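You operate a simulated robot arm through the tools that you are given. There is no shell and no other tool. Be economical: measure what you need, move in short steps, check, and stop when the job is done.

You are at the controls of a simulated robot arm. One attempt, no reset.

Task
Put the green carton with the largest size on its label from the top of the steel bench on the top of the tool box. Take the yellow case on the top of the green bench and put it away on the left bay of the sliding tray. Stack the 38 MM blue carton from the top of the green bench on top of the 100 MM blue carton. Stack the blue nozzle labelled "55 psi" from the top shelf of the hose rack on top of the blue nozzle labelled "40 psi". Take the orange coupling and leave it on the top shelf of the hose rack. Stack the 35 W bulb from the top of the wood bench on top of the 55 W bulb. Take the blue coupling and put it in the green tray. Pull the top drawer open. Do these in any order. Set down upright: green carton, yellow case, orange coupling, blue coupling.

Only the result counts: the job must be done as asked and must still hold three seconds after the hand-in. Knocking over, shifting, dropping, spilling or breaking anything else fails it.

Robot
A 7-joint arm with a vacuum gripper on a trunk, on a base that drives. Base frame: it is fixed to the floor where the robot stands at the start and does not move with it; the origin is under the middle of the robot, x ahead of it, y to its left, z up; the surface under the hand at the start is at about z = 860. Units: mm, degrees, N and s.
Its first joint turns from -166.0 to 166.0 degrees. Places, roughly: blue carton [2750, -5000, 750]; blue coupling (7x6x10 cm) [2400, -2800, 900]; blue nozzle [2500, -3750, 1000]; bulb [2500, -2750, 1000]; green carton [500, -250, 1000]; green tray (39x19 cm) [2420, -2220, 840]; left bay of the sliding tray [-11100, 2000, 800]; orange coupling (7x6x10 cm) [2400, -3100, 900]; top drawer [-11600, -1400, 900]; top of the tool box [-2500, 2600, 900]; top shelf of the hose rack [2500, -3700, 900]; yellow case [2500, -5000, 750]. Payload 1.06 kg.
Tool frame: the origin (TCP) lies in the middle of the cups' lips, and z points out of the cups. The gripper has 1 cup of 24 mm across, covering 24 by 24 mm (tool x, y); the bellows give 8 mm. With the vacuum on, a cup seals on a smooth face that it is pressed against (1 to 4 N); it does not hold porous or soft things. The pull reaches 23 N.
Orientation is that of the tool frame in the base frame, as a unit quaternion [w, x, y, z]. With the cups facing straight down, the tool's x points along the base's -x, its y along +y and its z along -z.

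Tools
- The arm moves only by the tool move_arm. Its argument "commands" is a list of rows, each a list of 7 numbers: the shift along the tool's x, y, z in mm, then the turn, a rotation vector about the tool's x, y, z in degrees, then the vacuum: 1 switches it on, 0 off. In form: [[tx, ty, tz, rx, ry, rz, valve], ...]. A call has 1 to 10 rows; each row is the pose to reach, as a shift and turn from the pose commanded when the call began, along the tool's axes at that moment. Each row takes 0.2 s and may step no farther than 50 mm and 8.6 degrees from the row before; otherwise, or with a gripper value out of range, the whole call is refused. A pose out of reach is approached as far as the arm can. The call stops where the force on the tool passes 40 N (or 10 N more than at its start, if that is more) or the arm is blocked; 0.2 s more then pass. The pull builds up within a second once a cup has sealed. Time passes only in rows, and 0.2 s behind the last, so rows that repeat a pose give it time. The reply holds the time, the measured pose of the TCP, the force on the tool along the base axes and the pull of the vacuum, in the units named above and with some noise, with the torque about the TCP (base axes, N m) and any sound that the robot's microphone picked up, and new pictures: "views" is both (left out), scene, wrist or none.
- Cameras (640 x 400 px; columns grow to the right, rows downward): "scene" is now at [158.2, 155.7, 1481]; the picture's right is [-0.68, -0.73, 0.00], its down [-0.43, 0.40, -0.81] and it looks along [0.59, -0.55, -0.59] (base axes); focal length 252 px, centre (320, 200). "wrist" rides on the gripper at [78, 19, -96] in the tool frame; the picture's right is [-0.24, 0.97, 0.00], its down [-0.71, -0.17, -0.69] and it looks along [-0.67, -0.16, 0.73] (tool axes); focal length 243 px, centre (320, 200). There is no depth. A picture from a camera that has moved, and an enlarged one, comes with that camera's place and axes in the base frame and with its lens. The place of the scene camera against the robot may be out by one fixed shift of up to 12 mm in any direction.
- base_move(legs): drives the robot by 1 to 6 legs, each [ahead, left, turn to the left] in mm, mm and degrees, along the robot's own axes; the way and the turn of a leg run together, so that a leg with both is an arc; at most 1500 mm and 180 degrees a leg. The arm and the cameras ride along, it lands a little off, and it stops where it bumps. It gives what a move gives, and a new picture of the scene camera.
- head_to(pan, tilt): turns the head with the scene camera to pan (to the left, within 120 degrees either way) and tilt (down, from -29 to 69), counted from straight ahead of the robot. It gives what a move gives, and a new picture of the scene camera.
- zoom(camera, box): a new picture of the part [left, top, right, bottom] of that camera's present view, enlarged. It takes no simulated time.
- sign_off(): hands the job in; it is judged then, once.

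Go step by step. Nothing tells you exact positions but the pictures and the camera data: compare them with the known pose of the tool, close in by small moves and look again before you grip or let go. The budget is 217 turns and 260 pictures, counting those below and the enlarged ones. Unless the task says otherwise, let go and move clear before handing in, and close with one line.

The tools are called after "Call:" as name(argument=value, ...) on one line, values as JSON. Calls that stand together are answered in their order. move_arm: Moves the arm, as the interface text tells. Its arguments: {"type":"object","properties":{"commands":{"type":"array","items":{"type":"array","items":{"type":"number"}}},"views":{"type":"string","enum":["both","scene","wrist","none"]}},"required":["commands"]} The other tools are called the same way: base_move (legs) drives the base; head_to (pan, tilt) turns the head that bears the scene camera; zoom (camera, box) takes an enlarged picture of a part of a camera's view; sign_off () hands the job in.

At the start:

```text
clock: 0.0
position: [665.2, -243.2, 1113.5]
ee_rot: [-0.001, 0.0, 1.0, 0.0]
force: [0.4, 0.9, -0.4]
torque: [-0.02, -0.02, -0.02]
pull: 0.0
robot x, y, heading: [0.2, -0.4, 0.1]
head pan, tilt: [-42.8, 36.3]
```

scene: 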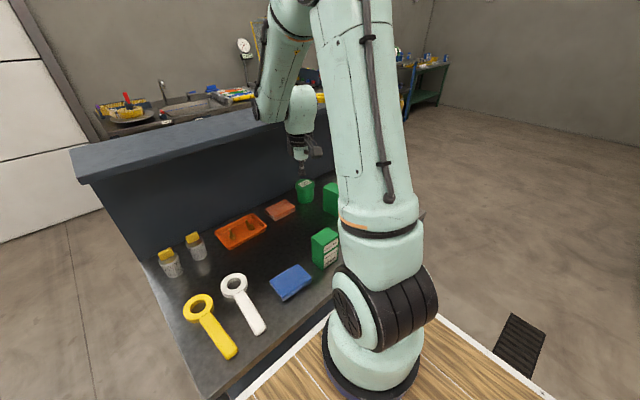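
wrist: 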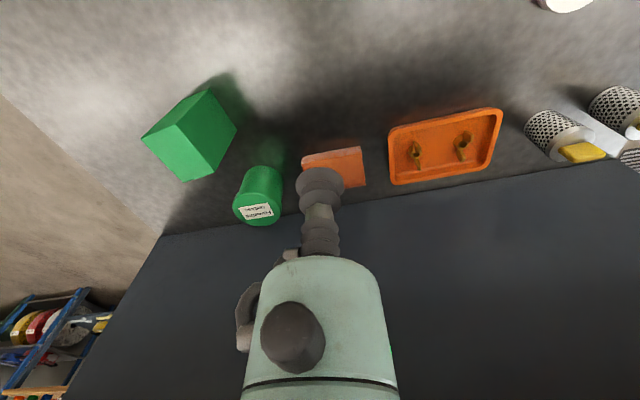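

I see the steel bench with several green cartons near the arm. I zoom in to read their labels.

Call:
zoom(camera="scene", box=[260, 160, 360, 280])

Call:
head_to(pan=-10, tilt=45)

```text
3.33 times, centred on (310, 220) of scene
camera zoom: at [158.2, 155.7, 1481.0], right [-0.68, -0.73, 0.0], down [-0.43, 0.4, -0.81], along [0.59, -0.55, -0.59], focal length 839 px, centre (353, 133)
```

zoom: 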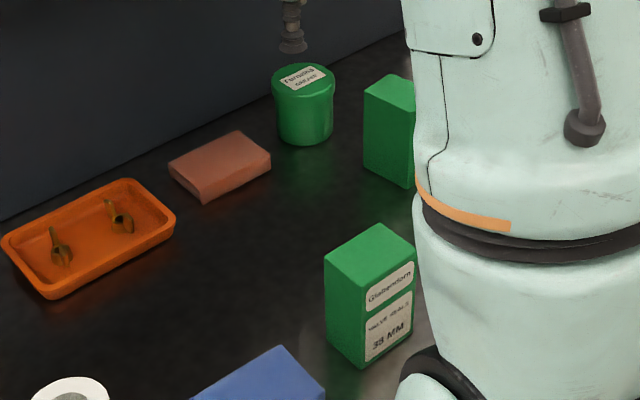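

```text
clock: 1.0
position: [665.9, -241.6, 1113.5]
ee_rot: [0.0, 0.0, 1.0, 0.0]
force: [-0.3, -0.8, 0.8]
torque: [-0.02, 0.01, 0.02]
pull: 0.1
robot x, y, heading: [2.7, 2.0, 0.1]
head pan, tilt: [-10.0, 45.0]
camera scene: at [174.3, 200.9, 1468.3], right [-0.17, -0.98, 0.0], down [-0.7, 0.12, -0.71], along [0.7, -0.12, -0.71], focal length 252 px, centre (320, 200)
```

scene: 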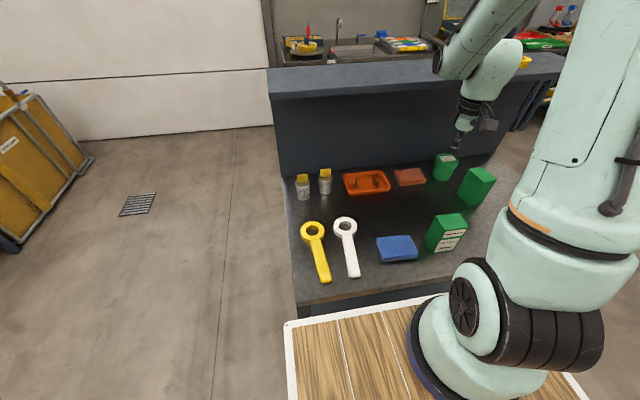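

Two green cartons are in view: one reads 38 MM and the other's label is hidden. I move the hand back so the wrist camera can see the far one.

Call:
move_arm(commands=[[29, -36, 0, 0, 0, 0, 0], [58, -72, 0, 0, 0, 0, 0], [87, -108, 0, 0, 0, 0, 0], [116, -144, 0, 0, 0, 0, 0], [145, -178, 0, 0, 0, 0, 0]], views="both")

```text
clock: 2.2
position: [519.4, -419.4, 1111.6]
ee_rot: [0.002, -0.002, 1.0, -0.001]
force: [-0.1, 1.1, 0.8]
torque: [-0.03, 0.03, 0.03]
pull: 0.1
robot x, y, heading: [1.5, 0.5, 0.3]
head pan, tilt: [-10.0, 45.0]
camera scene: at [174.4, 201.4, 1468.2], right [-0.17, -0.98, 0.0], down [-0.7, 0.12, -0.71], along [0.7, -0.12, -0.71], focal length 252 px, centre (320, 200)
camera wrist: at [440.9, -399.6, 1207.5], right [0.23, 0.97, 0.0], down [0.71, -0.17, 0.69], along [0.67, -0.16, -0.73], focal length 243 px, centre (320, 200)
```

scene: 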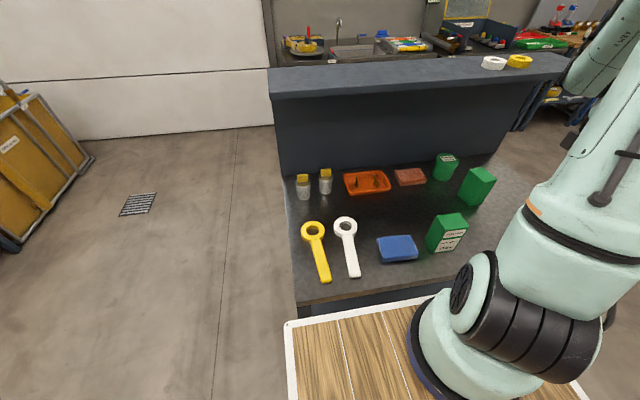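
wrist: 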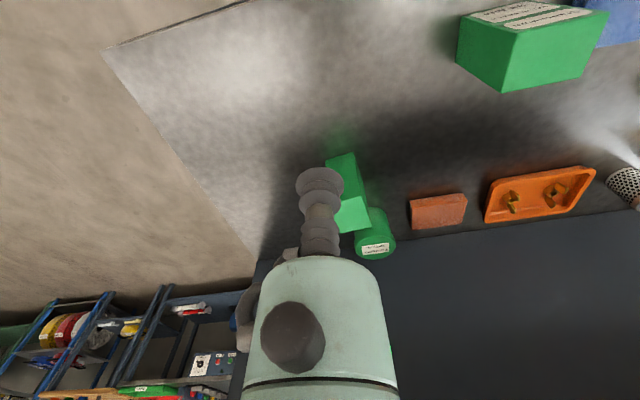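

Only these two green cartons are on the bench. The far one's label isn't visible yet, so I swing the wrist camera round to its right-hand side.

Call:
move_arm(commands=[[-12, -18, 0, 0, 0, -8, 0], [-24, -36, 0, 0, 0, -16, 0], [-36, -54, 0, 0, 0, -24, 0], [-48, -72, 0, 0, 0, -32, 0], [-60, -90, 0, 0, 0, -40, 0], [-70, -105, 0, 0, 0, -48, 0], [-81, -125, 0, 0, 0, -56, 0]], views="wrist")

```text
clock: 3.8
position: [601.3, -545.8, 1114.4]
ee_rot: [0.0, -0.471, 0.882, -0.001]
force: [1.0, 0.4, -0.4]
torque: [0.04, -0.01, -0.02]
pull: 0.0
robot x, y, heading: [0.4, 0.2, 0.1]
head pan, tilt: [-10.0, 45.0]
camera wrist: at [541.0, -599.5, 1210.4], right [-0.68, 0.74, 0.0], down [0.54, 0.49, 0.68], along [0.51, 0.46, -0.73], focal length 243 px, centre (320, 200)
```

wrist: 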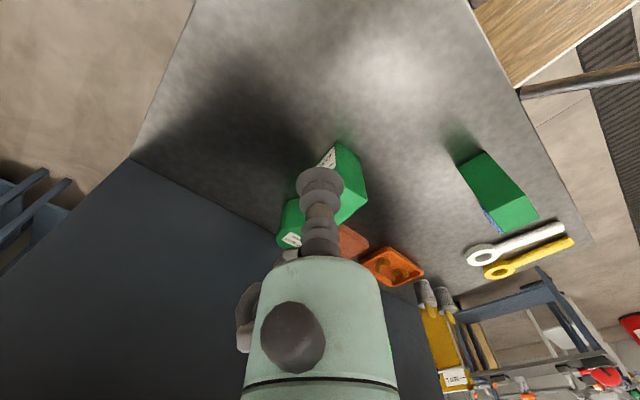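

Call:
move_arm(commands=[[0, -40, 0, 0, 0, 0, 0], [0, -80, 0, 0, 0, 0, 0], [0, -100, 0, 0, 0, 0, 0]], views="none")

Call:
zoom(camera="wrist", box=[300, 100, 460, 260])

```text
clock: 4.6
position: [684.0, -603.1, 1113.3]
ee_rot: [0.001, -0.469, 0.883, 0.0]
force: [0.3, 0.4, 1.1]
torque: [-0.03, -0.01, -0.01]
pull: 0.1
robot x, y, heading: [-0.4, -2.1, 0.1]
head pan, tilt: [-10.0, 45.0]
```

```text
2.50 times, centred on (380, 180) of wrist
camera zoom: at [624.7, -655.2, 1209.6], right [-0.67, 0.74, 0.0], down [0.54, 0.49, 0.68], along [0.51, 0.46, -0.73], focal length 606 px, centre (170, 250)
```

zoom: 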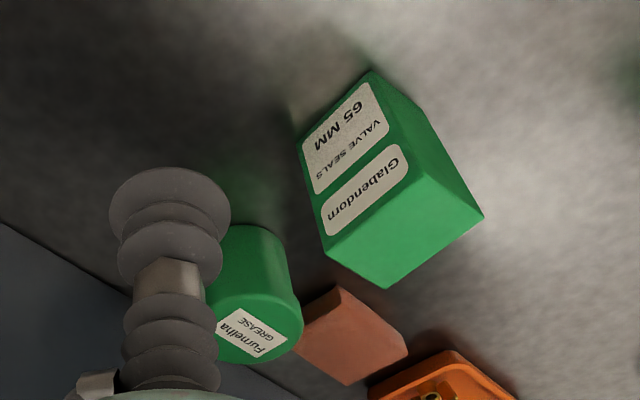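

The hidden carton reads 65 MM, so it is the largest. Its top centre should be near (702, -417, 964). I move above it.

Call:
move_arm(commands=[[-24, 13, 10, 0, 0, 8, 0], [-47, 25, 20, 0, 0, 16, 0], [-70, 38, 30, 0, 0, 24, 0], [-94, 51, 40, 0, 0, 32, 0], [-117, 64, 50, 0, 0, 40, 0], [-141, 76, 60, 0, 0, 48, 0], [-164, 89, 80, 0, 0, 56, 0]], views="both")

```text
clock: 6.2
position: [701.7, -414.8, 1034.4]
ee_rot: [0.0, 0.002, 1.0, 0.0]
force: [-0.9, 0.3, -0.8]
torque: [0.02, -0.02, -0.02]
pull: 0.1
robot x, y, heading: [-0.4, -0.2, 0.0]
head pan, tilt: [-10.0, 45.0]
camera scene: at [174.2, 200.5, 1468.3], right [-0.17, -0.98, 0.0], down [-0.7, 0.12, -0.71], along [0.7, -0.12, -0.71], focal length 252 px, centre (320, 200)
camera wrist: at [623.5, -393.9, 1128.9], right [0.24, 0.97, 0.0], down [0.71, -0.17, 0.69], along [0.67, -0.16, -0.73], focal length 243 px, centre (320, 200)
```

scene: 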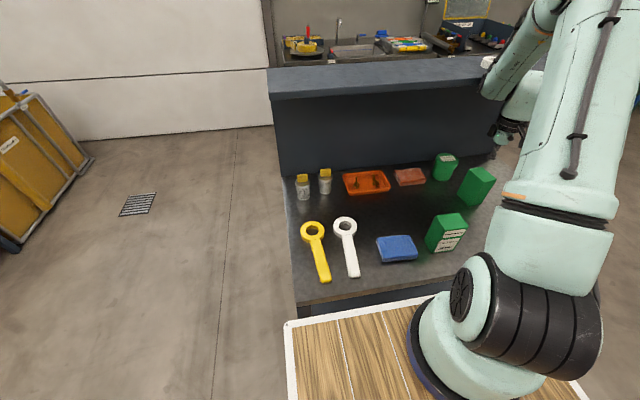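
wrist: 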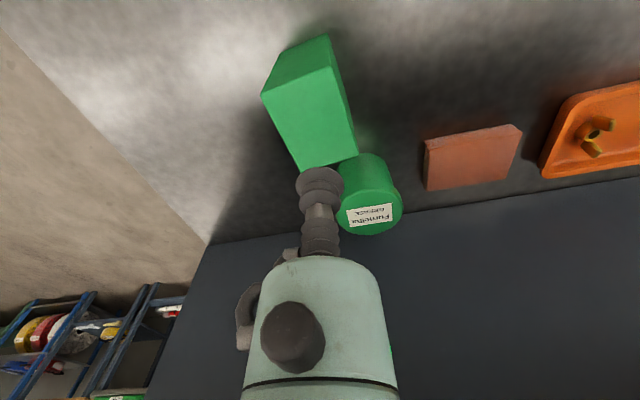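

Call:
move_arm(commands=[[3, -1, 40, 0, 0, 0, 1], [3, -1, 62, 0, 0, 0, 1], [3, -1, 68, 0, 0, 0, 1], [3, -1, 71, 0, 0, 0, 1], [3, -1, 73, 0, 0, 0, 1], [3, -1, 73, 0, 0, 0, 1]], views="wrist")

```text
clock: 7.6
position: [699.6, -415.2, 963.2]
ee_rot: [0.001, 0.0, 1.0, -0.001]
force: [7.5, 6.2, 24.6]
torque: [-0.01, 0.06, -0.04]
pull: 23.1
robot x, y, heading: [-0.1, -0.1, -0.1]
head pan, tilt: [-10.0, 45.0]
camera wrist: at [620.5, -395.6, 1056.5], right [0.23, 0.97, 0.0], down [0.71, -0.17, 0.69], along [0.67, -0.16, -0.73], focal length 243 px, centre (320, 200)
```

wrist: 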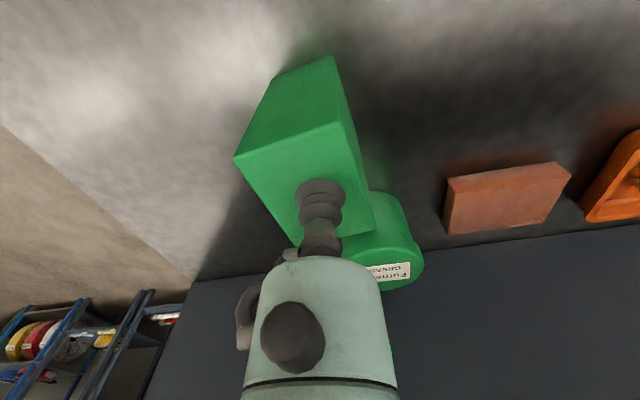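

The carton is sealed to the cup, so I lift it straight up.

Call:
move_arm(commands=[[0, 0, -10, 0, 0, 0, 1], [0, 0, -40, 0, 0, 0, 1], [0, 0, -80, 0, 0, 0, 1], [0, 0, -120, 0, 0, 0, 1], [0, 0, -160, 0, 0, 0, 1], [0, 0, -200, 0, 0, 0, 1], [0, 0, -240, 0, 0, 0, 1]], views="both")

```text
clock: 9.2
position: [697.9, -416.9, 1201.4]
ee_rot: [-0.001, -0.001, 1.0, 0.0]
force: [0.7, -0.1, -2.2]
torque: [0.0, 0.01, -0.03]
pull: 23.2
robot x, y, heading: [1.9, -2.6, 0.1]
head pan, tilt: [-10.0, 45.0]
camera scene: at [174.6, 200.8, 1468.3], right [-0.17, -0.98, 0.0], down [-0.7, 0.12, -0.71], along [0.7, -0.12, -0.71], focal length 252 px, centre (320, 200)
camera wrist: at [619.8, -396.9, 1297.9], right [0.24, 0.97, 0.0], down [0.71, -0.17, 0.68], along [0.67, -0.16, -0.73], focal length 243 px, centre (320, 200)
```

scene: 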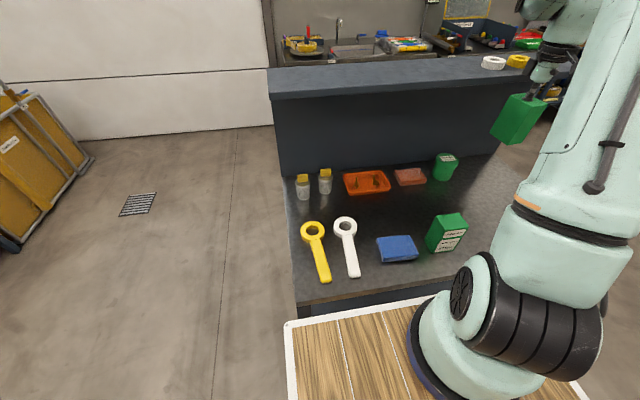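
wrist: 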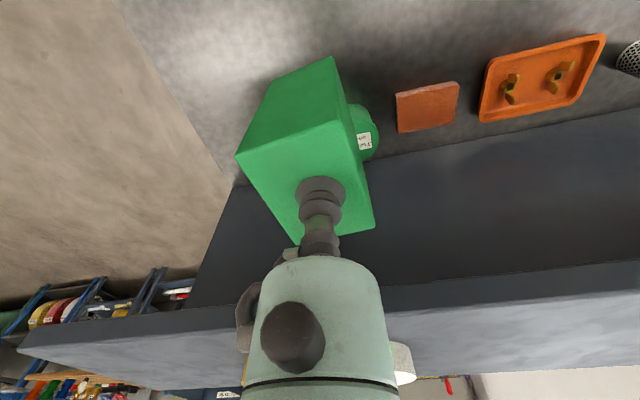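

The carton is in hand. I look round to the left and behind before driving to the tool box.

Call:
head_to(pan=118, tilt=18)

Call:
head_to(pan=-118, tilt=18)

```text
clock: 11.3
position: [697.2, -417.5, 1202.9]
ee_rot: [0.0, -0.001, 1.0, 0.0]
force: [0.0, -0.5, -2.0]
torque: [-0.01, 0.0, 0.0]
pull: 22.9
robot x, y, heading: [-2.4, 2.8, -0.0]
head pan, tilt: [118.0, 18.0]
camera scene: at [50.5, 297.5, 1510.2], right [0.88, 0.47, 0.0], down [0.14, -0.27, -0.95], along [-0.45, 0.84, -0.31], focal length 252 px, centre (320, 200)
```

scene: 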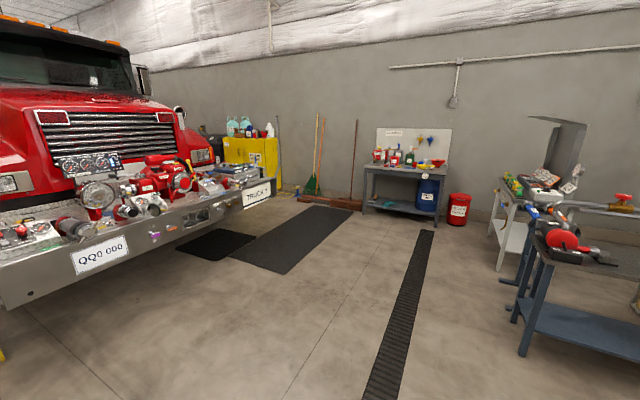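

```text
clock: 14.6
position: [697.0, -417.3, 1201.9]
ee_rot: [0.001, 0.001, 1.0, 0.0]
force: [0.2, -1.1, -0.6]
torque: [0.04, 0.0, 0.0]
pull: 22.5
robot x, y, heading: [2.0, -0.8, -0.1]
head pan, tilt: [-118.0, 18.0]
camera scene: at [50.4, 132.6, 1510.2], right [-0.88, 0.47, 0.0], down [0.14, 0.27, -0.95], along [-0.45, -0.84, -0.31], focal length 252 px, centre (320, 200)
```

scene: 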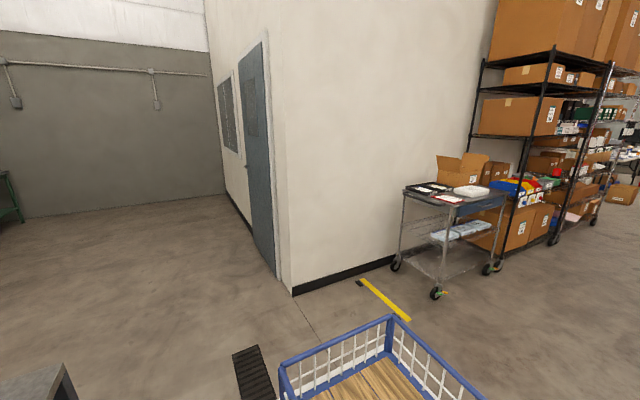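

Call:
head_to(pan=-118, tilt=60)

Call:
head_to(pan=118, tilt=60)

```text
clock: 15.7
position: [697.8, -417.0, 1202.1]
ee_rot: [0.0, 0.0, 1.0, 0.0]
force: [0.2, -0.4, -1.4]
torque: [0.0, -0.05, -0.02]
pull: 22.7
robot x, y, heading: [1.5, -0.6, -0.3]
head pan, tilt: [-118.0, 60.0]
camera scene: at [62.9, 156.1, 1448.9], right [-0.88, 0.47, 0.0], down [0.41, 0.76, -0.5], along [-0.24, -0.44, -0.87], focal length 252 px, centre (320, 200)
```

scene: 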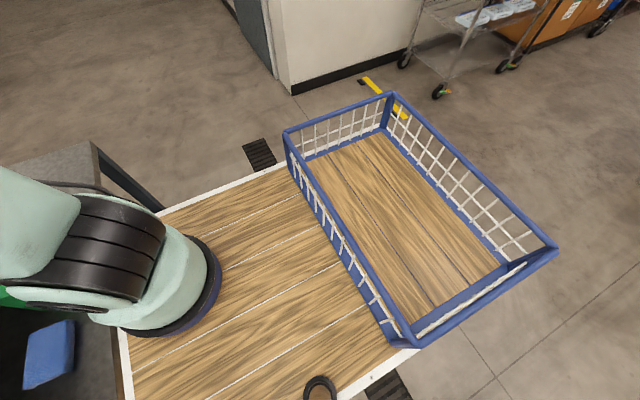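

```text
clock: 19.1
position: [698.5, -416.3, 1202.4]
ee_rot: [0.0, 0.0, 1.0, -0.001]
force: [1.3, 0.2, -0.8]
torque: [0.01, 0.0, -0.02]
pull: 22.8
robot x, y, heading: [0.0, 2.9, -0.0]
head pan, tilt: [118.0, 60.0]
camera scene: at [62.9, 273.9, 1448.8], right [0.88, 0.47, 0.0], down [0.41, -0.76, -0.5], along [-0.23, 0.44, -0.87], focal length 252 px, centre (320, 200)
```

scene: 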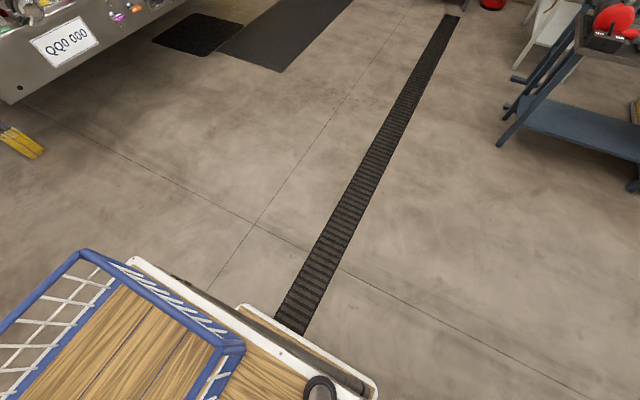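

The robot is a cart about 760 by 480 mm. I zoom towards the tool box direction.

Call:
head_to(pan=118, tilt=18)

Call:
zoom(camera="scene", box=[140, 110, 300, 230])

```text
clock: 20.1
position: [697.0, -417.1, 1202.2]
ee_rot: [0.0, 0.0, 1.0, 0.0]
force: [-0.5, 1.2, -1.0]
torque: [0.01, -0.01, 0.0]
pull: 22.9
robot x, y, heading: [-3.3, 1.9, 0.1]
head pan, tilt: [118.0, 18.0]
camera scene: at [50.4, 297.4, 1510.1], right [0.88, 0.47, 0.0], down [0.15, -0.27, -0.95], along [-0.45, 0.84, -0.31], focal length 252 px, centre (320, 200)
```

scene: 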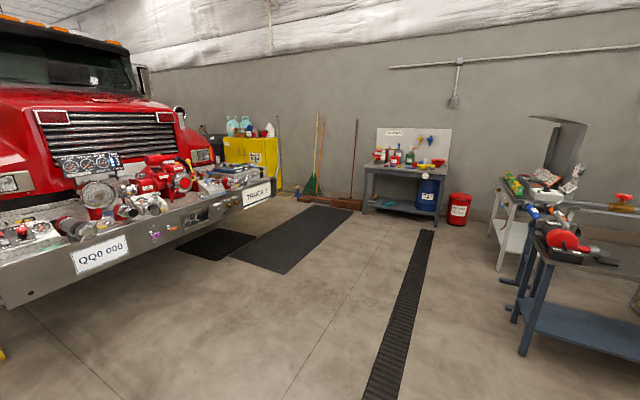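

```text
3.33 times, centred on (220, 170) of scene
camera zoom: at [50.4, 297.4, 1510.1], right [0.88, 0.47, 0.0], down [0.15, -0.27, -0.95], along [-0.45, 0.84, -0.31], focal length 839 px, centre (653, 300)
```

zoom: 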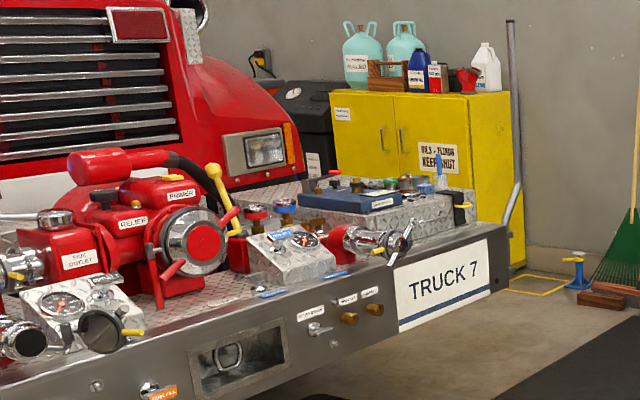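

The tool box is the silver diamond-plate box at the right end of the truck's bumper. I retract the hand first, then back off and drive there.

Call:
move_arm(commands=[[25, 38, -10, 0, 0, 0, 1], [50, 76, -20, 0, 0, 0, 1], [76, 114, -30, 0, 0, 0, 1], [102, 152, -40, 0, 0, 0, 1], [127, 190, -50, 0, 0, 0, 1], [152, 229, -60, 0, 0, 0, 1], [178, 267, -70, 0, 0, 0, 1]], views="none")

Call:
base_move(legs=[[-400, 0, 0], [0, 0, 107], [1250, 0, 0], [1200, 0, 0]])

```text
clock: 21.8
position: [519.7, -151.2, 1271.7]
ee_rot: [-0.001, 0.001, 1.0, -0.001]
force: [0.6, 0.0, -1.3]
torque: [-0.02, 0.02, -0.01]
pull: 22.3
robot x, y, heading: [0.1, -3.9, 0.2]
head pan, tilt: [118.0, 18.0]
```

```text
clock: 40.3
position: [-1342.1, 2790.7, 1272.2]
ee_rot: [0.0, 0.837, -0.547, 0.001]
force: [0.8, 0.4, -1.7]
torque: [0.0, 0.03, 0.04]
pull: 23.1
robot x, y, heading: [-1276.6, 2259.8, 113.7]
head pan, tilt: [118.0, 18.0]
camera scene: at [-1570.7, 2193.6, 1510.2], right [-0.78, 0.62, 0.0], down [0.19, 0.24, -0.95], along [-0.59, -0.75, -0.31], focal length 252 px, centre (320, 200)
```

scene: 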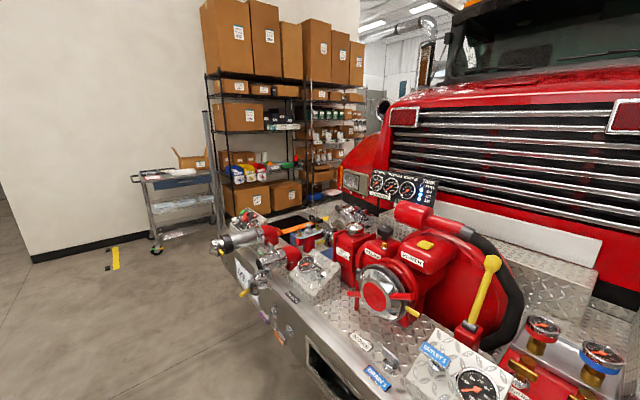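

I'm close to the truck now at heading 113.7°, so turns overshoot a little. I turn the head to find the tool box top.

Call:
head_to(pan=58, tilt=40)

```text
clock: 41.6
position: [-1343.1, 2790.7, 1272.0]
ee_rot: [0.0, 0.837, -0.548, -0.001]
force: [0.4, -0.1, -1.9]
torque: [-0.01, -0.01, 0.02]
pull: 22.8
robot x, y, heading: [-1271.1, 2254.1, 113.7]
head pan, tilt: [58.0, 40.0]
camera scene: at [-1596.8, 2279.1, 1475.6], right [0.15, 0.99, 0.0], down [0.64, -0.09, -0.77], along [-0.76, 0.11, -0.64], focal length 252 px, centre (320, 200)
```

scene: 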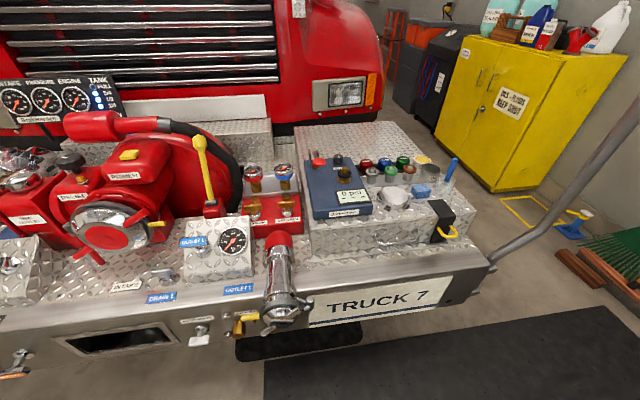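

Call:
zoom(camera="scene", box=[270, 100, 500, 270])

```text
2.35 times, centred on (385, 185) of scene
camera zoom: at [-1596.8, 2279.1, 1475.6], right [0.15, 0.99, 0.0], down [0.64, -0.09, -0.77], along [-0.76, 0.11, -0.64], focal length 592 px, centre (167, 235)
```

zoom: 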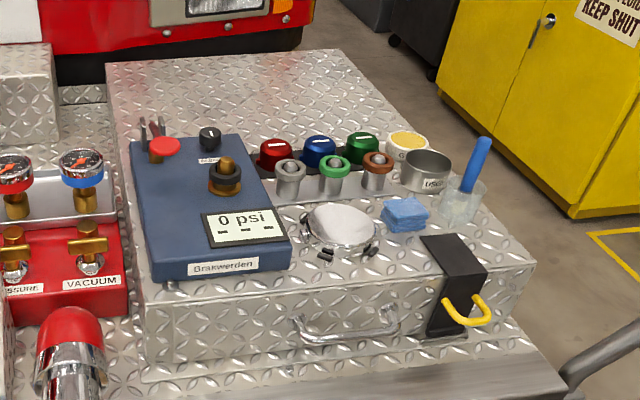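

The top of the tool box has free space at the back. To plan reach I need the arm's axis on the deck, so I look down at it.

Call:
head_to(pan=-50, tilt=68)

```text
clock: 43.5
position: [-1344.2, 2790.5, 1272.9]
ee_rot: [0.0, 0.837, -0.547, -0.001]
force: [0.4, 0.6, -1.1]
torque: [0.0, 0.02, 0.0]
pull: 23.2
robot x, y, heading: [-1271.9, 2255.9, 113.8]
head pan, tilt: [-50.0, 68.0]
camera scene: at [-1487.4, 2317.7, 1440.2], right [0.9, -0.44, 0.0], down [-0.41, -0.83, -0.37], along [0.17, 0.34, -0.93], focal length 252 px, centre (320, 200)
```

scene: 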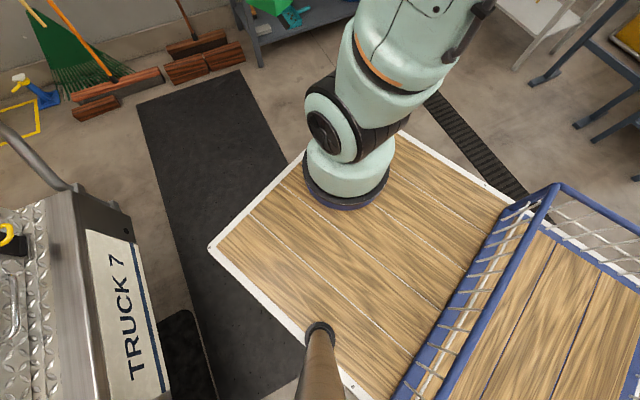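

The arm axis sits near the deck's front-right, so facing the truck gives the best reach. I turn to face it, then close in.

Call:
base_move(legs=[[0, 0, 62]])

Call:
head_to(pan=-5, tilt=42)

```text
clock: 46.6
position: [-1784.7, 2435.1, 1272.8]
ee_rot: [0.0, 1.0, -0.031, 0.0]
force: [-0.2, 1.3, -1.8]
torque: [0.01, 0.0, -0.02]
pull: 22.6
robot x, y, heading: [-1273.9, 2253.3, 176.8]
head pan, tilt: [-50.0, 68.0]
camera scene: at [-1426.4, 2100.8, 1440.1], right [0.8, 0.6, 0.0], down [0.55, -0.74, -0.37], along [-0.22, 0.3, -0.93], focal length 252 px, centre (320, 200)
```

scene: 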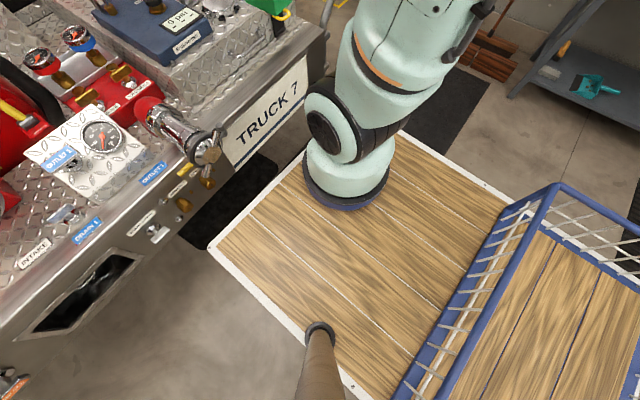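

```text
clock: 47.8
position: [-1783.9, 2435.7, 1271.7]
ee_rot: [0.0, 1.0, -0.03, 0.0]
force: [-0.8, -0.3, -1.4]
torque: [-0.01, 0.02, -0.01]
pull: 23.1
robot x, y, heading: [-1273.4, 2251.3, 176.3]
head pan, tilt: [-5.0, 42.0]
camera scene: at [-1475.2, 2067.4, 1472.5], right [0.15, 0.99, 0.0], down [0.66, -0.1, -0.74], along [-0.73, 0.11, -0.67], focal length 252 px, centre (320, 200)
```

scene: 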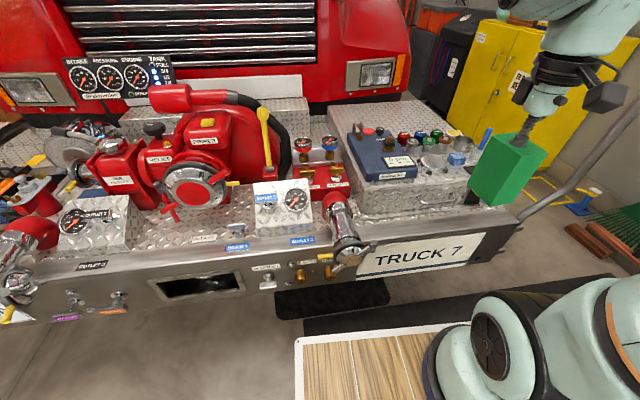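

The tool box top is at z of about 875, spanning x from -2165 to -2900. The free area at the back is near (-2640, 2650). I shift right, then move closer.

Call:
base_move(legs=[[0, -267, 0], [190, 0, 3]])

```text
clock: 50.8
position: [-1964.5, 2687.8, 1271.4]
ee_rot: [0.0, 1.0, -0.007, 0.0]
force: [0.2, -1.1, -1.2]
torque: [-0.02, 0.03, 0.01]
pull: 22.9
robot x, y, heading: [-1445.7, 2528.4, 179.1]
head pan, tilt: [-5.0, 42.0]
camera scene: at [-1639.2, 2334.5, 1472.6], right [0.1, 0.99, 0.0], down [0.67, -0.07, -0.74], along [-0.74, 0.07, -0.67], focal length 252 px, centre (320, 200)
```

scene: 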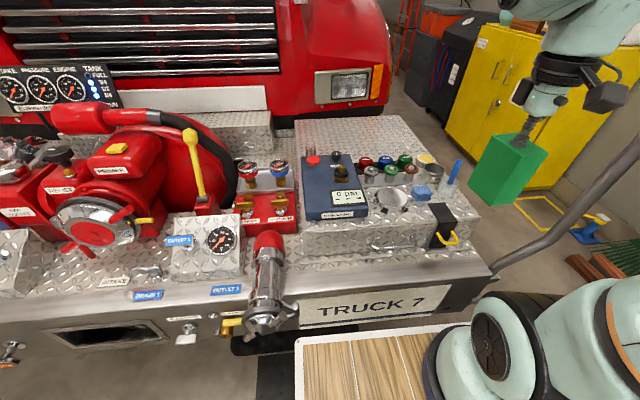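

Call:
move_arm(commands=[[-48, 4, 10, 0, 0, 0, 1], [-96, 7, 20, 0, 0, 0, 1], [-144, 11, 30, 0, 0, 0, 1], [-192, 14, 40, 0, 0, 0, 1], [-240, 18, 50, 0, 0, 0, 1], [-288, 21, 60, 0, 0, 0, 1], [-336, 25, 70, 0, 0, 0, 1], [-384, 28, 70, 0, 0, 0, 1], [-432, 32, 70, 0, 0, 0, 1], [-480, 35, 70, 0, 0, 0, 1]], views="both")

```text
clock: 53.0
position: [-2443.0, 2660.7, 1205.0]
ee_rot: [0.0, 1.0, -0.006, 0.0]
force: [0.3, 0.5, -0.2]
torque: [-0.01, 0.08, 0.0]
pull: 22.8
robot x, y, heading: [-1448.2, 2527.2, 179.3]
head pan, tilt: [-5.0, 42.0]
camera scene: at [-1638.0, 2334.6, 1472.7], right [0.1, 0.99, 0.0], down [0.67, -0.07, -0.74], along [-0.74, 0.08, -0.67], focal length 252 px, centre (320, 200)
camera wrist: at [-2365.5, 2641.2, 1300.5], right [-0.25, -0.97, 0.0], down [-0.71, 0.18, 0.69], along [-0.66, 0.17, -0.73], focal length 243 px, centre (320, 200)
```

scene: 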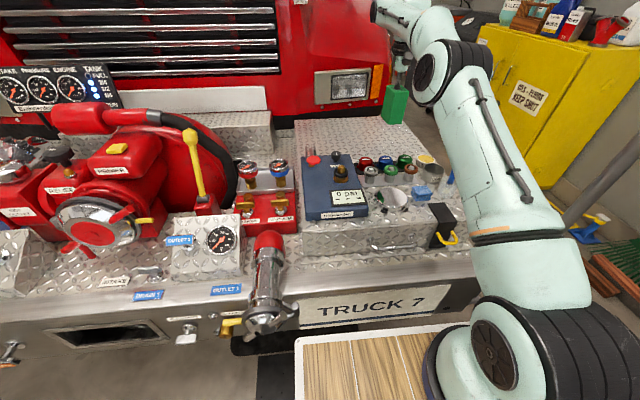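
wrist: 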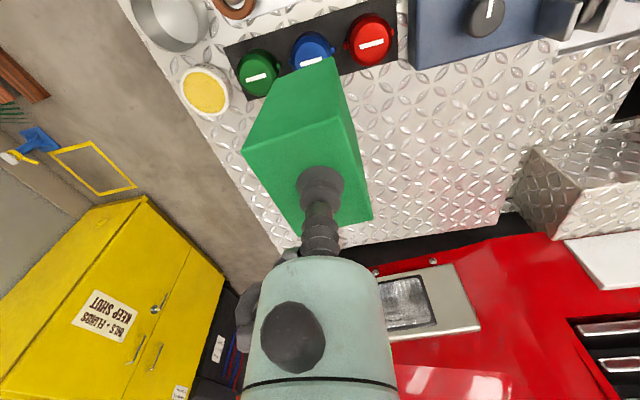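

Call:
move_arm(commands=[[-47, 3, 20, 0, 0, 0, 1], [-94, 6, 40, 0, 0, 0, 1], [-140, 8, 70, 0, 0, 0, 1], [-187, 10, 100, 0, 0, 0, 1], [-187, 10, 140, 0, 0, 0, 1], [-187, 10, 180, 0, 0, 0, 1], [-187, 10, 195, 0, 0, 0, 1]], views="both")

```text
refused: row 1 steps farther than a row can; nothing moved
```

Call:
move_arm(commands=[[-43, 3, 20, 0, 0, 0, 1], [-86, 6, 40, 0, 0, 0, 1], [-125, 8, 65, 0, 0, 0, 1], [-160, 10, 95, 0, 0, 0, 1], [-187, 10, 130, 0, 0, 0, 1], [-187, 10, 170, 0, 0, 0, 1], [-187, 10, 195, 0, 0, 0, 1]], views="both")

```text
clock: 54.6
position: [-2499.3, 2647.4, 1038.9]
ee_rot: [-0.011, 1.0, -0.008, -0.007]
force: [-2.5, -2.2, 11.0]
torque: [-0.03, -0.13, 0.0]
pull: 22.9
out of reach, approached as far as the arm can: row 1, 2, 3, 4, 5, 6, 7
robot x, y, heading: [-1447.6, 2527.8, 179.0]
head pan, tilt: [-5.0, 42.0]
stopped in row 7: the force on the tool passed its limit at 102 N (the readings are from after the stop); the commanded pose is now the measured one
camera scene: at [-1638.8, 2334.3, 1472.6], right [0.1, 0.99, 0.0], down [0.67, -0.07, -0.74], along [-0.74, 0.08, -0.67], focal length 252 px, centre (320, 200)
camera wrist: at [-2419.7, 2627.0, 1132.9], right [-0.25, -0.97, -0.02], down [-0.7, 0.17, 0.7], along [-0.67, 0.19, -0.72], focal length 243 px, centre (320, 200)
```

scene: 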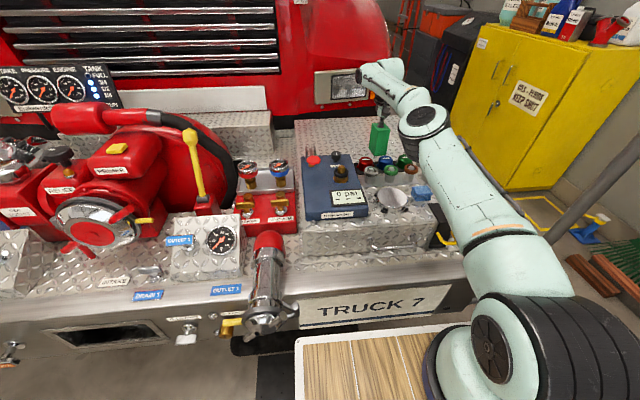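
wrist: 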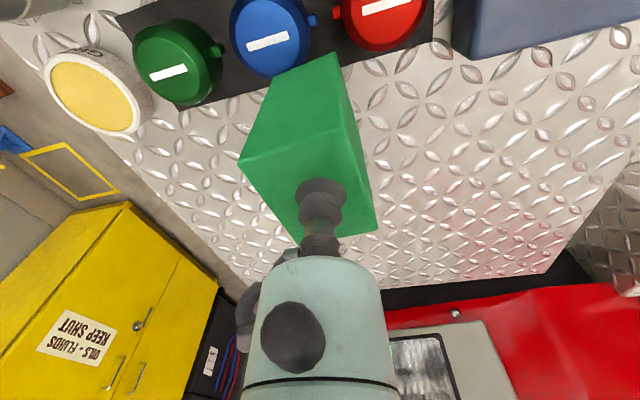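

The arm ran out of reach and touched something at about z 1039. I lift slightly, look closely, then drive nearer.

Call:
move_arm(commands=[[0, 0, -20, 0, 0, 0, 1], [0, 0, -60, 0, 0, 0, 1], [0, 0, -60, 0, 0, 0, 1]], views="wrist")

Call:
zoom(camera="scene", box=[290, 80, 480, 240])

```text
clock: 55.4
position: [-2491.0, 2647.7, 1097.1]
ee_rot: [-0.01, 1.0, -0.008, -0.004]
force: [0.6, -1.0, -1.7]
torque: [-0.02, 0.0, 0.02]
pull: 22.5
out of reach, approached as far as the arm can: row 2, 3
robot x, y, heading: [-1450.7, 2523.7, 179.1]
head pan, tilt: [-5.0, 42.0]
camera wrist: at [-2411.9, 2626.6, 1192.1], right [-0.25, -0.97, -0.02], down [-0.7, 0.17, 0.7], along [-0.67, 0.19, -0.72], focal length 243 px, centre (320, 200)
```

wrist: 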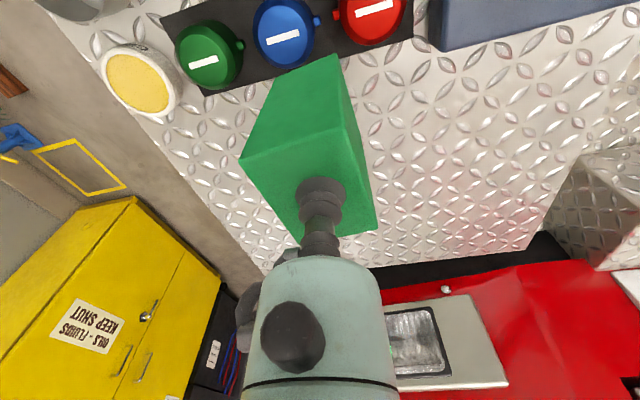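

```text
2.50 times, centred on (385, 160) of scene
camera zoom: at [-1639.5, 2334.7, 1472.6], right [0.1, 0.99, 0.0], down [0.67, -0.07, -0.74], along [-0.74, 0.08, -0.67], focal length 629 px, centre (158, 300)
```

zoom: 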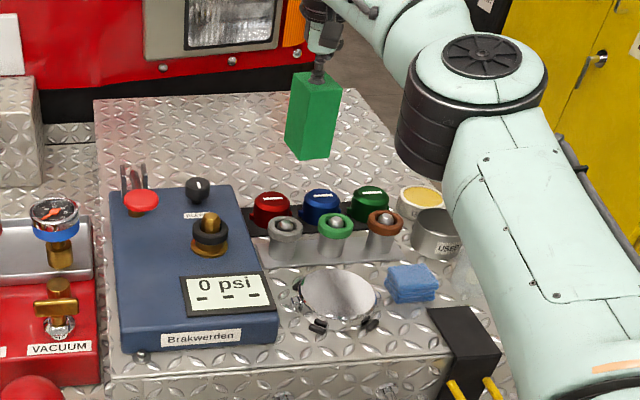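

The carton is fine; it was over the knobs' edge. The bumper is still about 170 mm from the deck front, so I drive 110 mm closer.

Call:
base_move(legs=[[110, 0, 0]])

```text
clock: 56.6
position: [-2604.8, 2649.7, 1097.6]
ee_rot: [-0.01, 1.0, -0.008, -0.005]
force: [0.1, 0.6, -0.9]
torque: [-0.01, 0.0, -0.04]
pull: 22.9
robot x, y, heading: [-1561.8, 2529.1, 179.4]
head pan, tilt: [-5.0, 42.0]
camera scene: at [-1754.3, 2336.3, 1472.6], right [0.1, 0.99, 0.0], down [0.67, -0.07, -0.74], along [-0.74, 0.08, -0.67], focal length 252 px, centre (320, 200)
```

scene: 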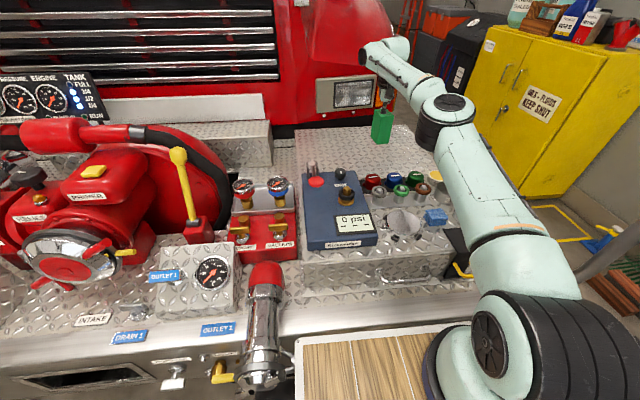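

Call:
move_arm(commands=[[15, 0, 0, 0, 0, 0, 1], [25, 0, 30, 0, 0, 0, 1], [25, 0, 30, 0, 0, 0, 1]], views="wrist")

```text
clock: 57.4
position: [-2582.1, 2652.0, 1066.4]
ee_rot: [-0.011, 1.0, -0.009, -0.005]
force: [-0.4, 0.5, -2.4]
torque: [-0.04, -0.01, 0.01]
pull: 23.6
robot x, y, heading: [-1564.9, 2531.6, 179.1]
head pan, tilt: [-5.0, 42.0]
camera wrist: at [-2502.5, 2630.4, 1160.4], right [-0.25, -0.97, -0.02], down [-0.7, 0.17, 0.7], along [-0.67, 0.19, -0.72], focal length 243 px, centre (320, 200)
```

wrist: 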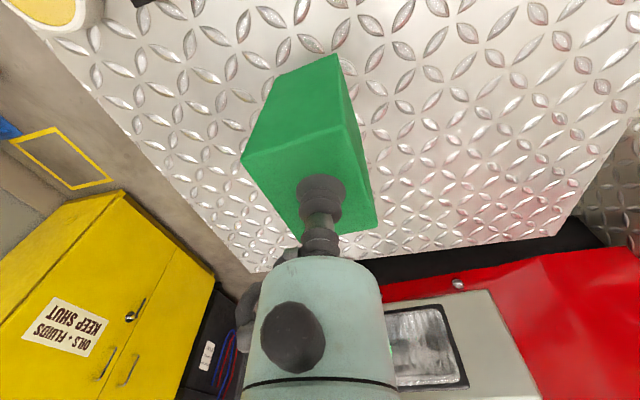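

Call:
move_arm(commands=[[0, 0, 20, -1.2, 0.5, 0, 1], [0, 0, 40, -1.2, 0.5, 0, 1], [0, 0, 50, -1.2, 0.5, 0, 1], [0, 0, 55, -1.2, 0.5, 0, 1], [0, 0, 55, -1.2, 0.5, 0, 1]], views="none")

Call:
move_arm(commands=[[0, 0, 3, 0, 0, 0, 1], [0, 0, 6, 0, 0, 0, 1], [0, 0, 6, 0, 0, 0, 1]], views="wrist")

```text
clock: 58.6
position: [-2580.7, 2649.5, 1013.3]
ee_rot: [0.0, 1.0, -0.008, -0.001]
force: [0.2, -0.5, -0.6]
torque: [-0.01, -0.01, 0.01]
pull: 23.4
robot x, y, heading: [-1564.5, 2530.3, 179.0]
head pan, tilt: [-5.0, 42.0]
```

```text
clock: 59.4
position: [-2581.1, 2651.3, 1008.6]
ee_rot: [0.0, 1.0, -0.008, 0.0]
force: [-0.8, -0.1, -1.4]
torque: [0.02, 0.0, -0.02]
pull: 22.5
robot x, y, heading: [-1558.5, 2531.1, 179.4]
head pan, tilt: [-5.0, 42.0]
camera wrist: at [-2503.3, 2631.8, 1102.9], right [-0.25, -0.97, 0.0], down [-0.7, 0.18, 0.69], along [-0.66, 0.17, -0.73], focal length 243 px, centre (320, 200)
```

wrist: 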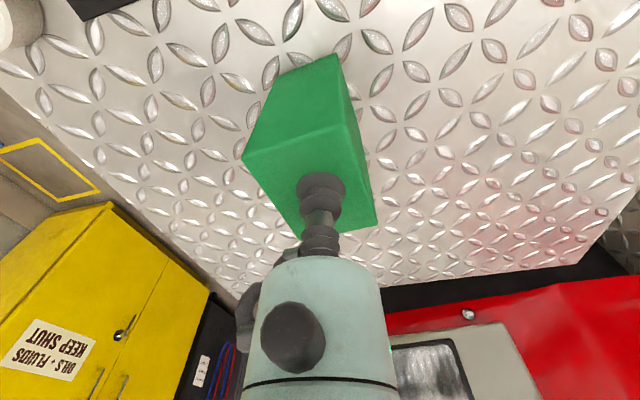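

Call:
move_arm(commands=[[0, 0, 4, 0, 0, 0, 1], [0, 0, 8, 0, 0, 0, 1], [0, 0, 11, 0, 0, 0, 1], [0, 0, 11, 0, 0, 0, 1]], views="none")

Call:
move_arm(commands=[[0, 0, 2, 0, 0, 0, 1], [0, 0, 4, 0, 0, 0, 1], [0, 0, 4, 0, 0, 0, 1]], views="none")

```text
clock: 60.4
position: [-2581.9, 2652.2, 998.4]
ee_rot: [0.001, 1.0, -0.008, -0.003]
force: [2.2, -4.2, 20.8]
torque: [0.08, 0.06, -0.06]
pull: 23.1
robot x, y, heading: [-1561.4, 2528.3, 179.2]
head pan, tilt: [-5.0, 42.0]
```

```text
clock: 61.3
position: [-2583.4, 2650.1, 996.5]
ee_rot: [0.0, 1.0, -0.009, -0.004]
force: [0.9, -1.9, 12.4]
torque: [0.11, 0.07, -0.07]
pull: 22.6
robot x, y, heading: [-1561.9, 2528.1, 179.6]
head pan, tilt: [-5.0, 42.0]
stopped in row 3: the force on the tool passed its limit at 41 N (the readings are from after the stop); the commanded pose is now the measured one
```

Contact with the box top is made. I release the vacuum and rise.

Call:
move_arm(commands=[[0, 0, 0, 0, 0, 0, 0], [0, 0, 0, 0, 0, 0, 0], [0, 0, 0, 0, 0, 0, 0], [0, 0, -3, 0, 0, 0, 0], [0, 0, -10, 0, 0, 0, 0], [0, 0, -40, 0, 0, 0, 0], [0, 0, -80, 0, 0, 0, 0], [0, 0, -120, 0, 0, 0, 0]], views="both")

```text
clock: 63.1
position: [-2581.1, 2648.8, 1113.8]
ee_rot: [-0.001, 1.0, -0.009, -0.003]
force: [0.5, 0.1, -0.1]
torque: [0.01, 0.0, 0.0]
pull: 0.1
robot x, y, heading: [-1561.0, 2529.1, 179.4]
head pan, tilt: [-5.0, 42.0]
camera scene: at [-1754.5, 2336.4, 1472.6], right [0.1, 0.99, 0.0], down [0.67, -0.07, -0.74], along [-0.74, 0.08, -0.67], focal length 252 px, centre (320, 200)
camera wrist: at [-2504.0, 2629.9, 1209.7], right [-0.25, -0.97, 0.0], down [-0.7, 0.18, 0.69], along [-0.67, 0.17, -0.73], focal length 243 px, centre (320, 200)
```

scene: 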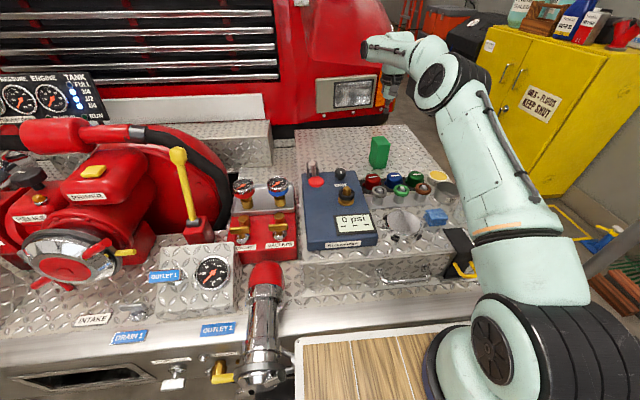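
wrist: 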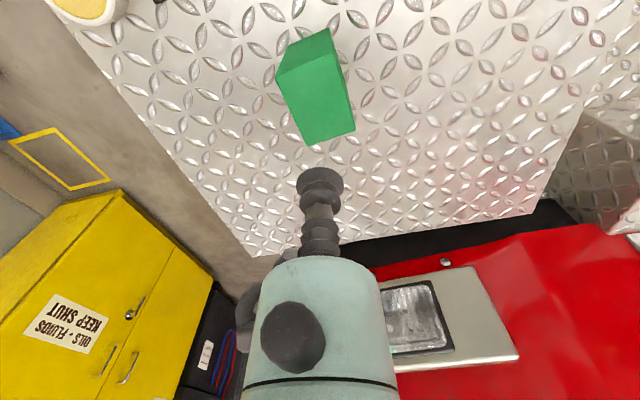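

The green carton stands upright on the tool box. I retract the arm and back off towards the wood bench.

Call:
move_arm(commands=[[0, 0, -45, 0, 0, 0, 0], [20, 0, -90, 0, 0, 0, 0], [65, 0, -110, 0, 0, 0, 0], [110, 0, -125, 0, 0, 0, 0], [158, 0, -135, 0, 0, 0, 0], [206, 0, -145, 0, 0, 0, 0], [254, 0, -150, 0, 0, 0, 0], [302, 0, -155, 0, 0, 0, 0], [350, 0, -160, 0, 0, 0, 0], [398, 0, -165, 0, 0, 0, 0]], views="none")

Call:
base_move(legs=[[-600, 0, 0]])

Call:
head_to(pan=118, tilt=15)

```text
clock: 65.3
position: [-2182.5, 2645.6, 1279.6]
ee_rot: [0.001, 1.0, -0.008, -0.003]
force: [-0.3, -0.4, 0.4]
torque: [0.02, -0.05, 0.0]
pull: 0.1
robot x, y, heading: [-1561.6, 2532.7, 179.2]
head pan, tilt: [-5.0, 42.0]
```

```text
clock: 68.7
position: [-1577.3, 2640.6, 1279.4]
ee_rot: [0.0, 1.0, -0.011, -0.003]
force: [-0.2, 0.5, -0.1]
torque: [-0.03, 0.0, 0.02]
pull: 0.1
robot x, y, heading: [-960.5, 2519.1, 178.8]
head pan, tilt: [-5.0, 42.0]
camera scene: at [-1152.3, 2326.9, 1472.6], right [0.11, 0.99, 0.0], down [0.67, -0.07, -0.74], along [-0.74, 0.08, -0.67], focal length 252 px, centre (320, 200)
```

scene: 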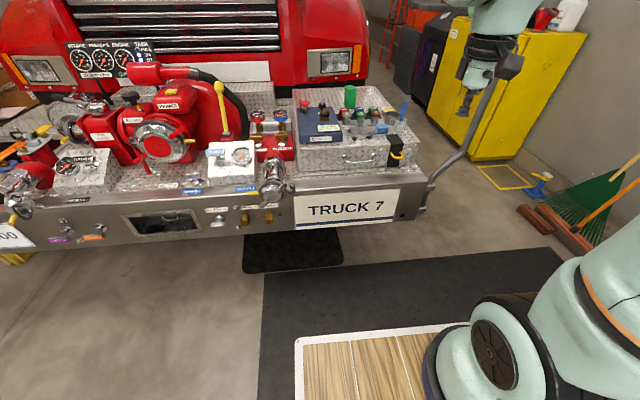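

```text
clock: 70.8
position: [-1577.9, 2640.3, 1279.7]
ee_rot: [0.0, 1.0, -0.011, -0.003]
force: [0.4, 0.4, -0.2]
torque: [0.0, 0.02, 0.03]
pull: 0.0
robot x, y, heading: [-957.2, 2520.2, 178.8]
head pan, tilt: [118.0, 15.0]
camera scene: at [-1027.2, 2234.5, 1515.1], right [-0.89, -0.45, 0.0], down [-0.12, 0.23, -0.97], along [0.44, -0.86, -0.26], focal length 252 px, centre (320, 200)
```

scene: 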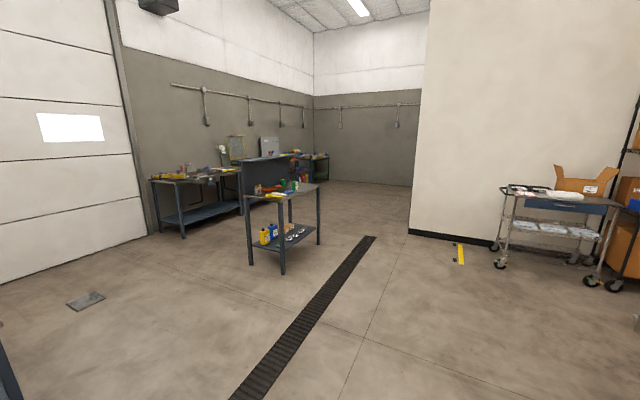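

Call:
base_move(legs=[[0, 0, -172]])

Call:
head_to(pan=-50, tilt=15)

```text
clock: 78.2
position: [-329.3, 2482.1, 1278.9]
ee_rot: [0.003, -0.053, 0.999, 0.0]
force: [-0.4, 0.0, -0.3]
torque: [0.01, 0.03, 0.03]
pull: 0.1
robot x, y, heading: [-959.9, 2522.3, 5.9]
head pan, tilt: [118.0, 15.0]
camera scene: at [-940.7, 2822.6, 1515.1], right [0.83, 0.56, 0.0], down [0.15, -0.21, -0.97], along [-0.54, 0.8, -0.26], focal length 252 px, centre (320, 200)
```

scene: 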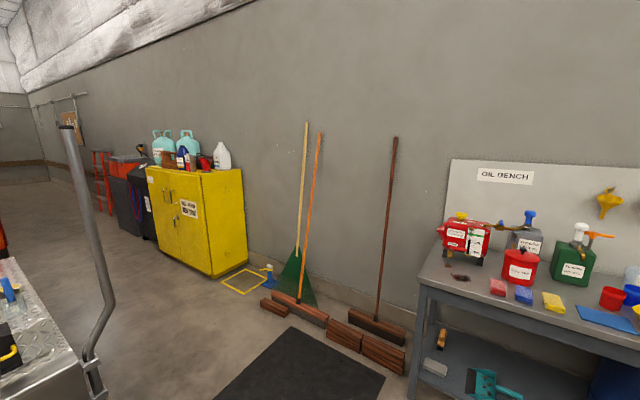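

```text
clock: 80.8
position: [-328.7, 2481.7, 1279.2]
ee_rot: [0.003, -0.053, 0.999, 0.0]
force: [-0.9, 0.2, 0.8]
torque: [-0.02, -0.01, -0.01]
pull: 0.0
robot x, y, heading: [-955.7, 2518.9, 6.2]
head pan, tilt: [-50.0, 15.0]
camera scene: at [-820.7, 2680.8, 1515.1], right [-0.69, -0.72, 0.0], down [-0.19, 0.18, -0.97], along [0.7, -0.67, -0.26], focal length 252 px, centre (320, 200)
```

scene: 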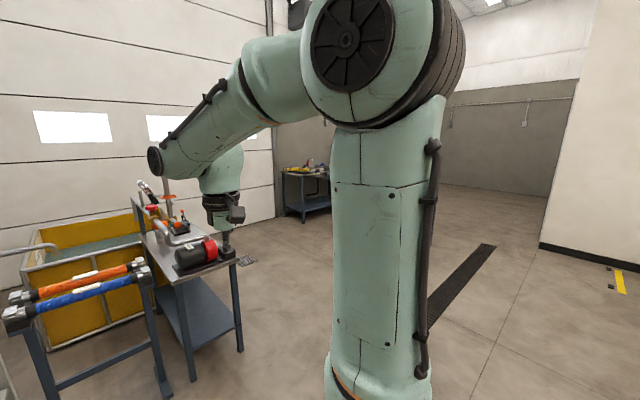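

Call:
base_move(legs=[[116, -1158, 0], [116, -1158, 0], [116, -1158, 0]])

```text
clock: 97.7
position: [383.5, -942.2, 1278.1]
ee_rot: [0.003, -0.049, 0.999, 0.0]
force: [-0.1, 0.0, 0.1]
torque: [-0.02, -0.01, 0.01]
pull: 0.1
robot x, y, heading: [-245.7, -902.2, 5.6]
head pan, tilt: [-50.0, 15.0]
camera scene: at [-105.8, -740.9, 1515.1], right [-0.7, -0.72, 0.0], down [-0.19, 0.18, -0.97], along [0.69, -0.67, -0.26], focal length 252 px, centre (320, 200)
```

scene: 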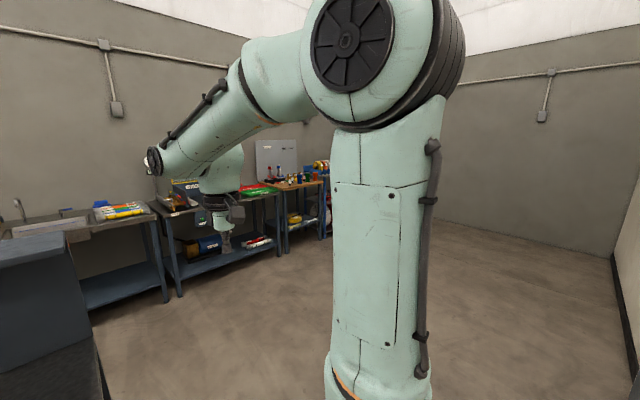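

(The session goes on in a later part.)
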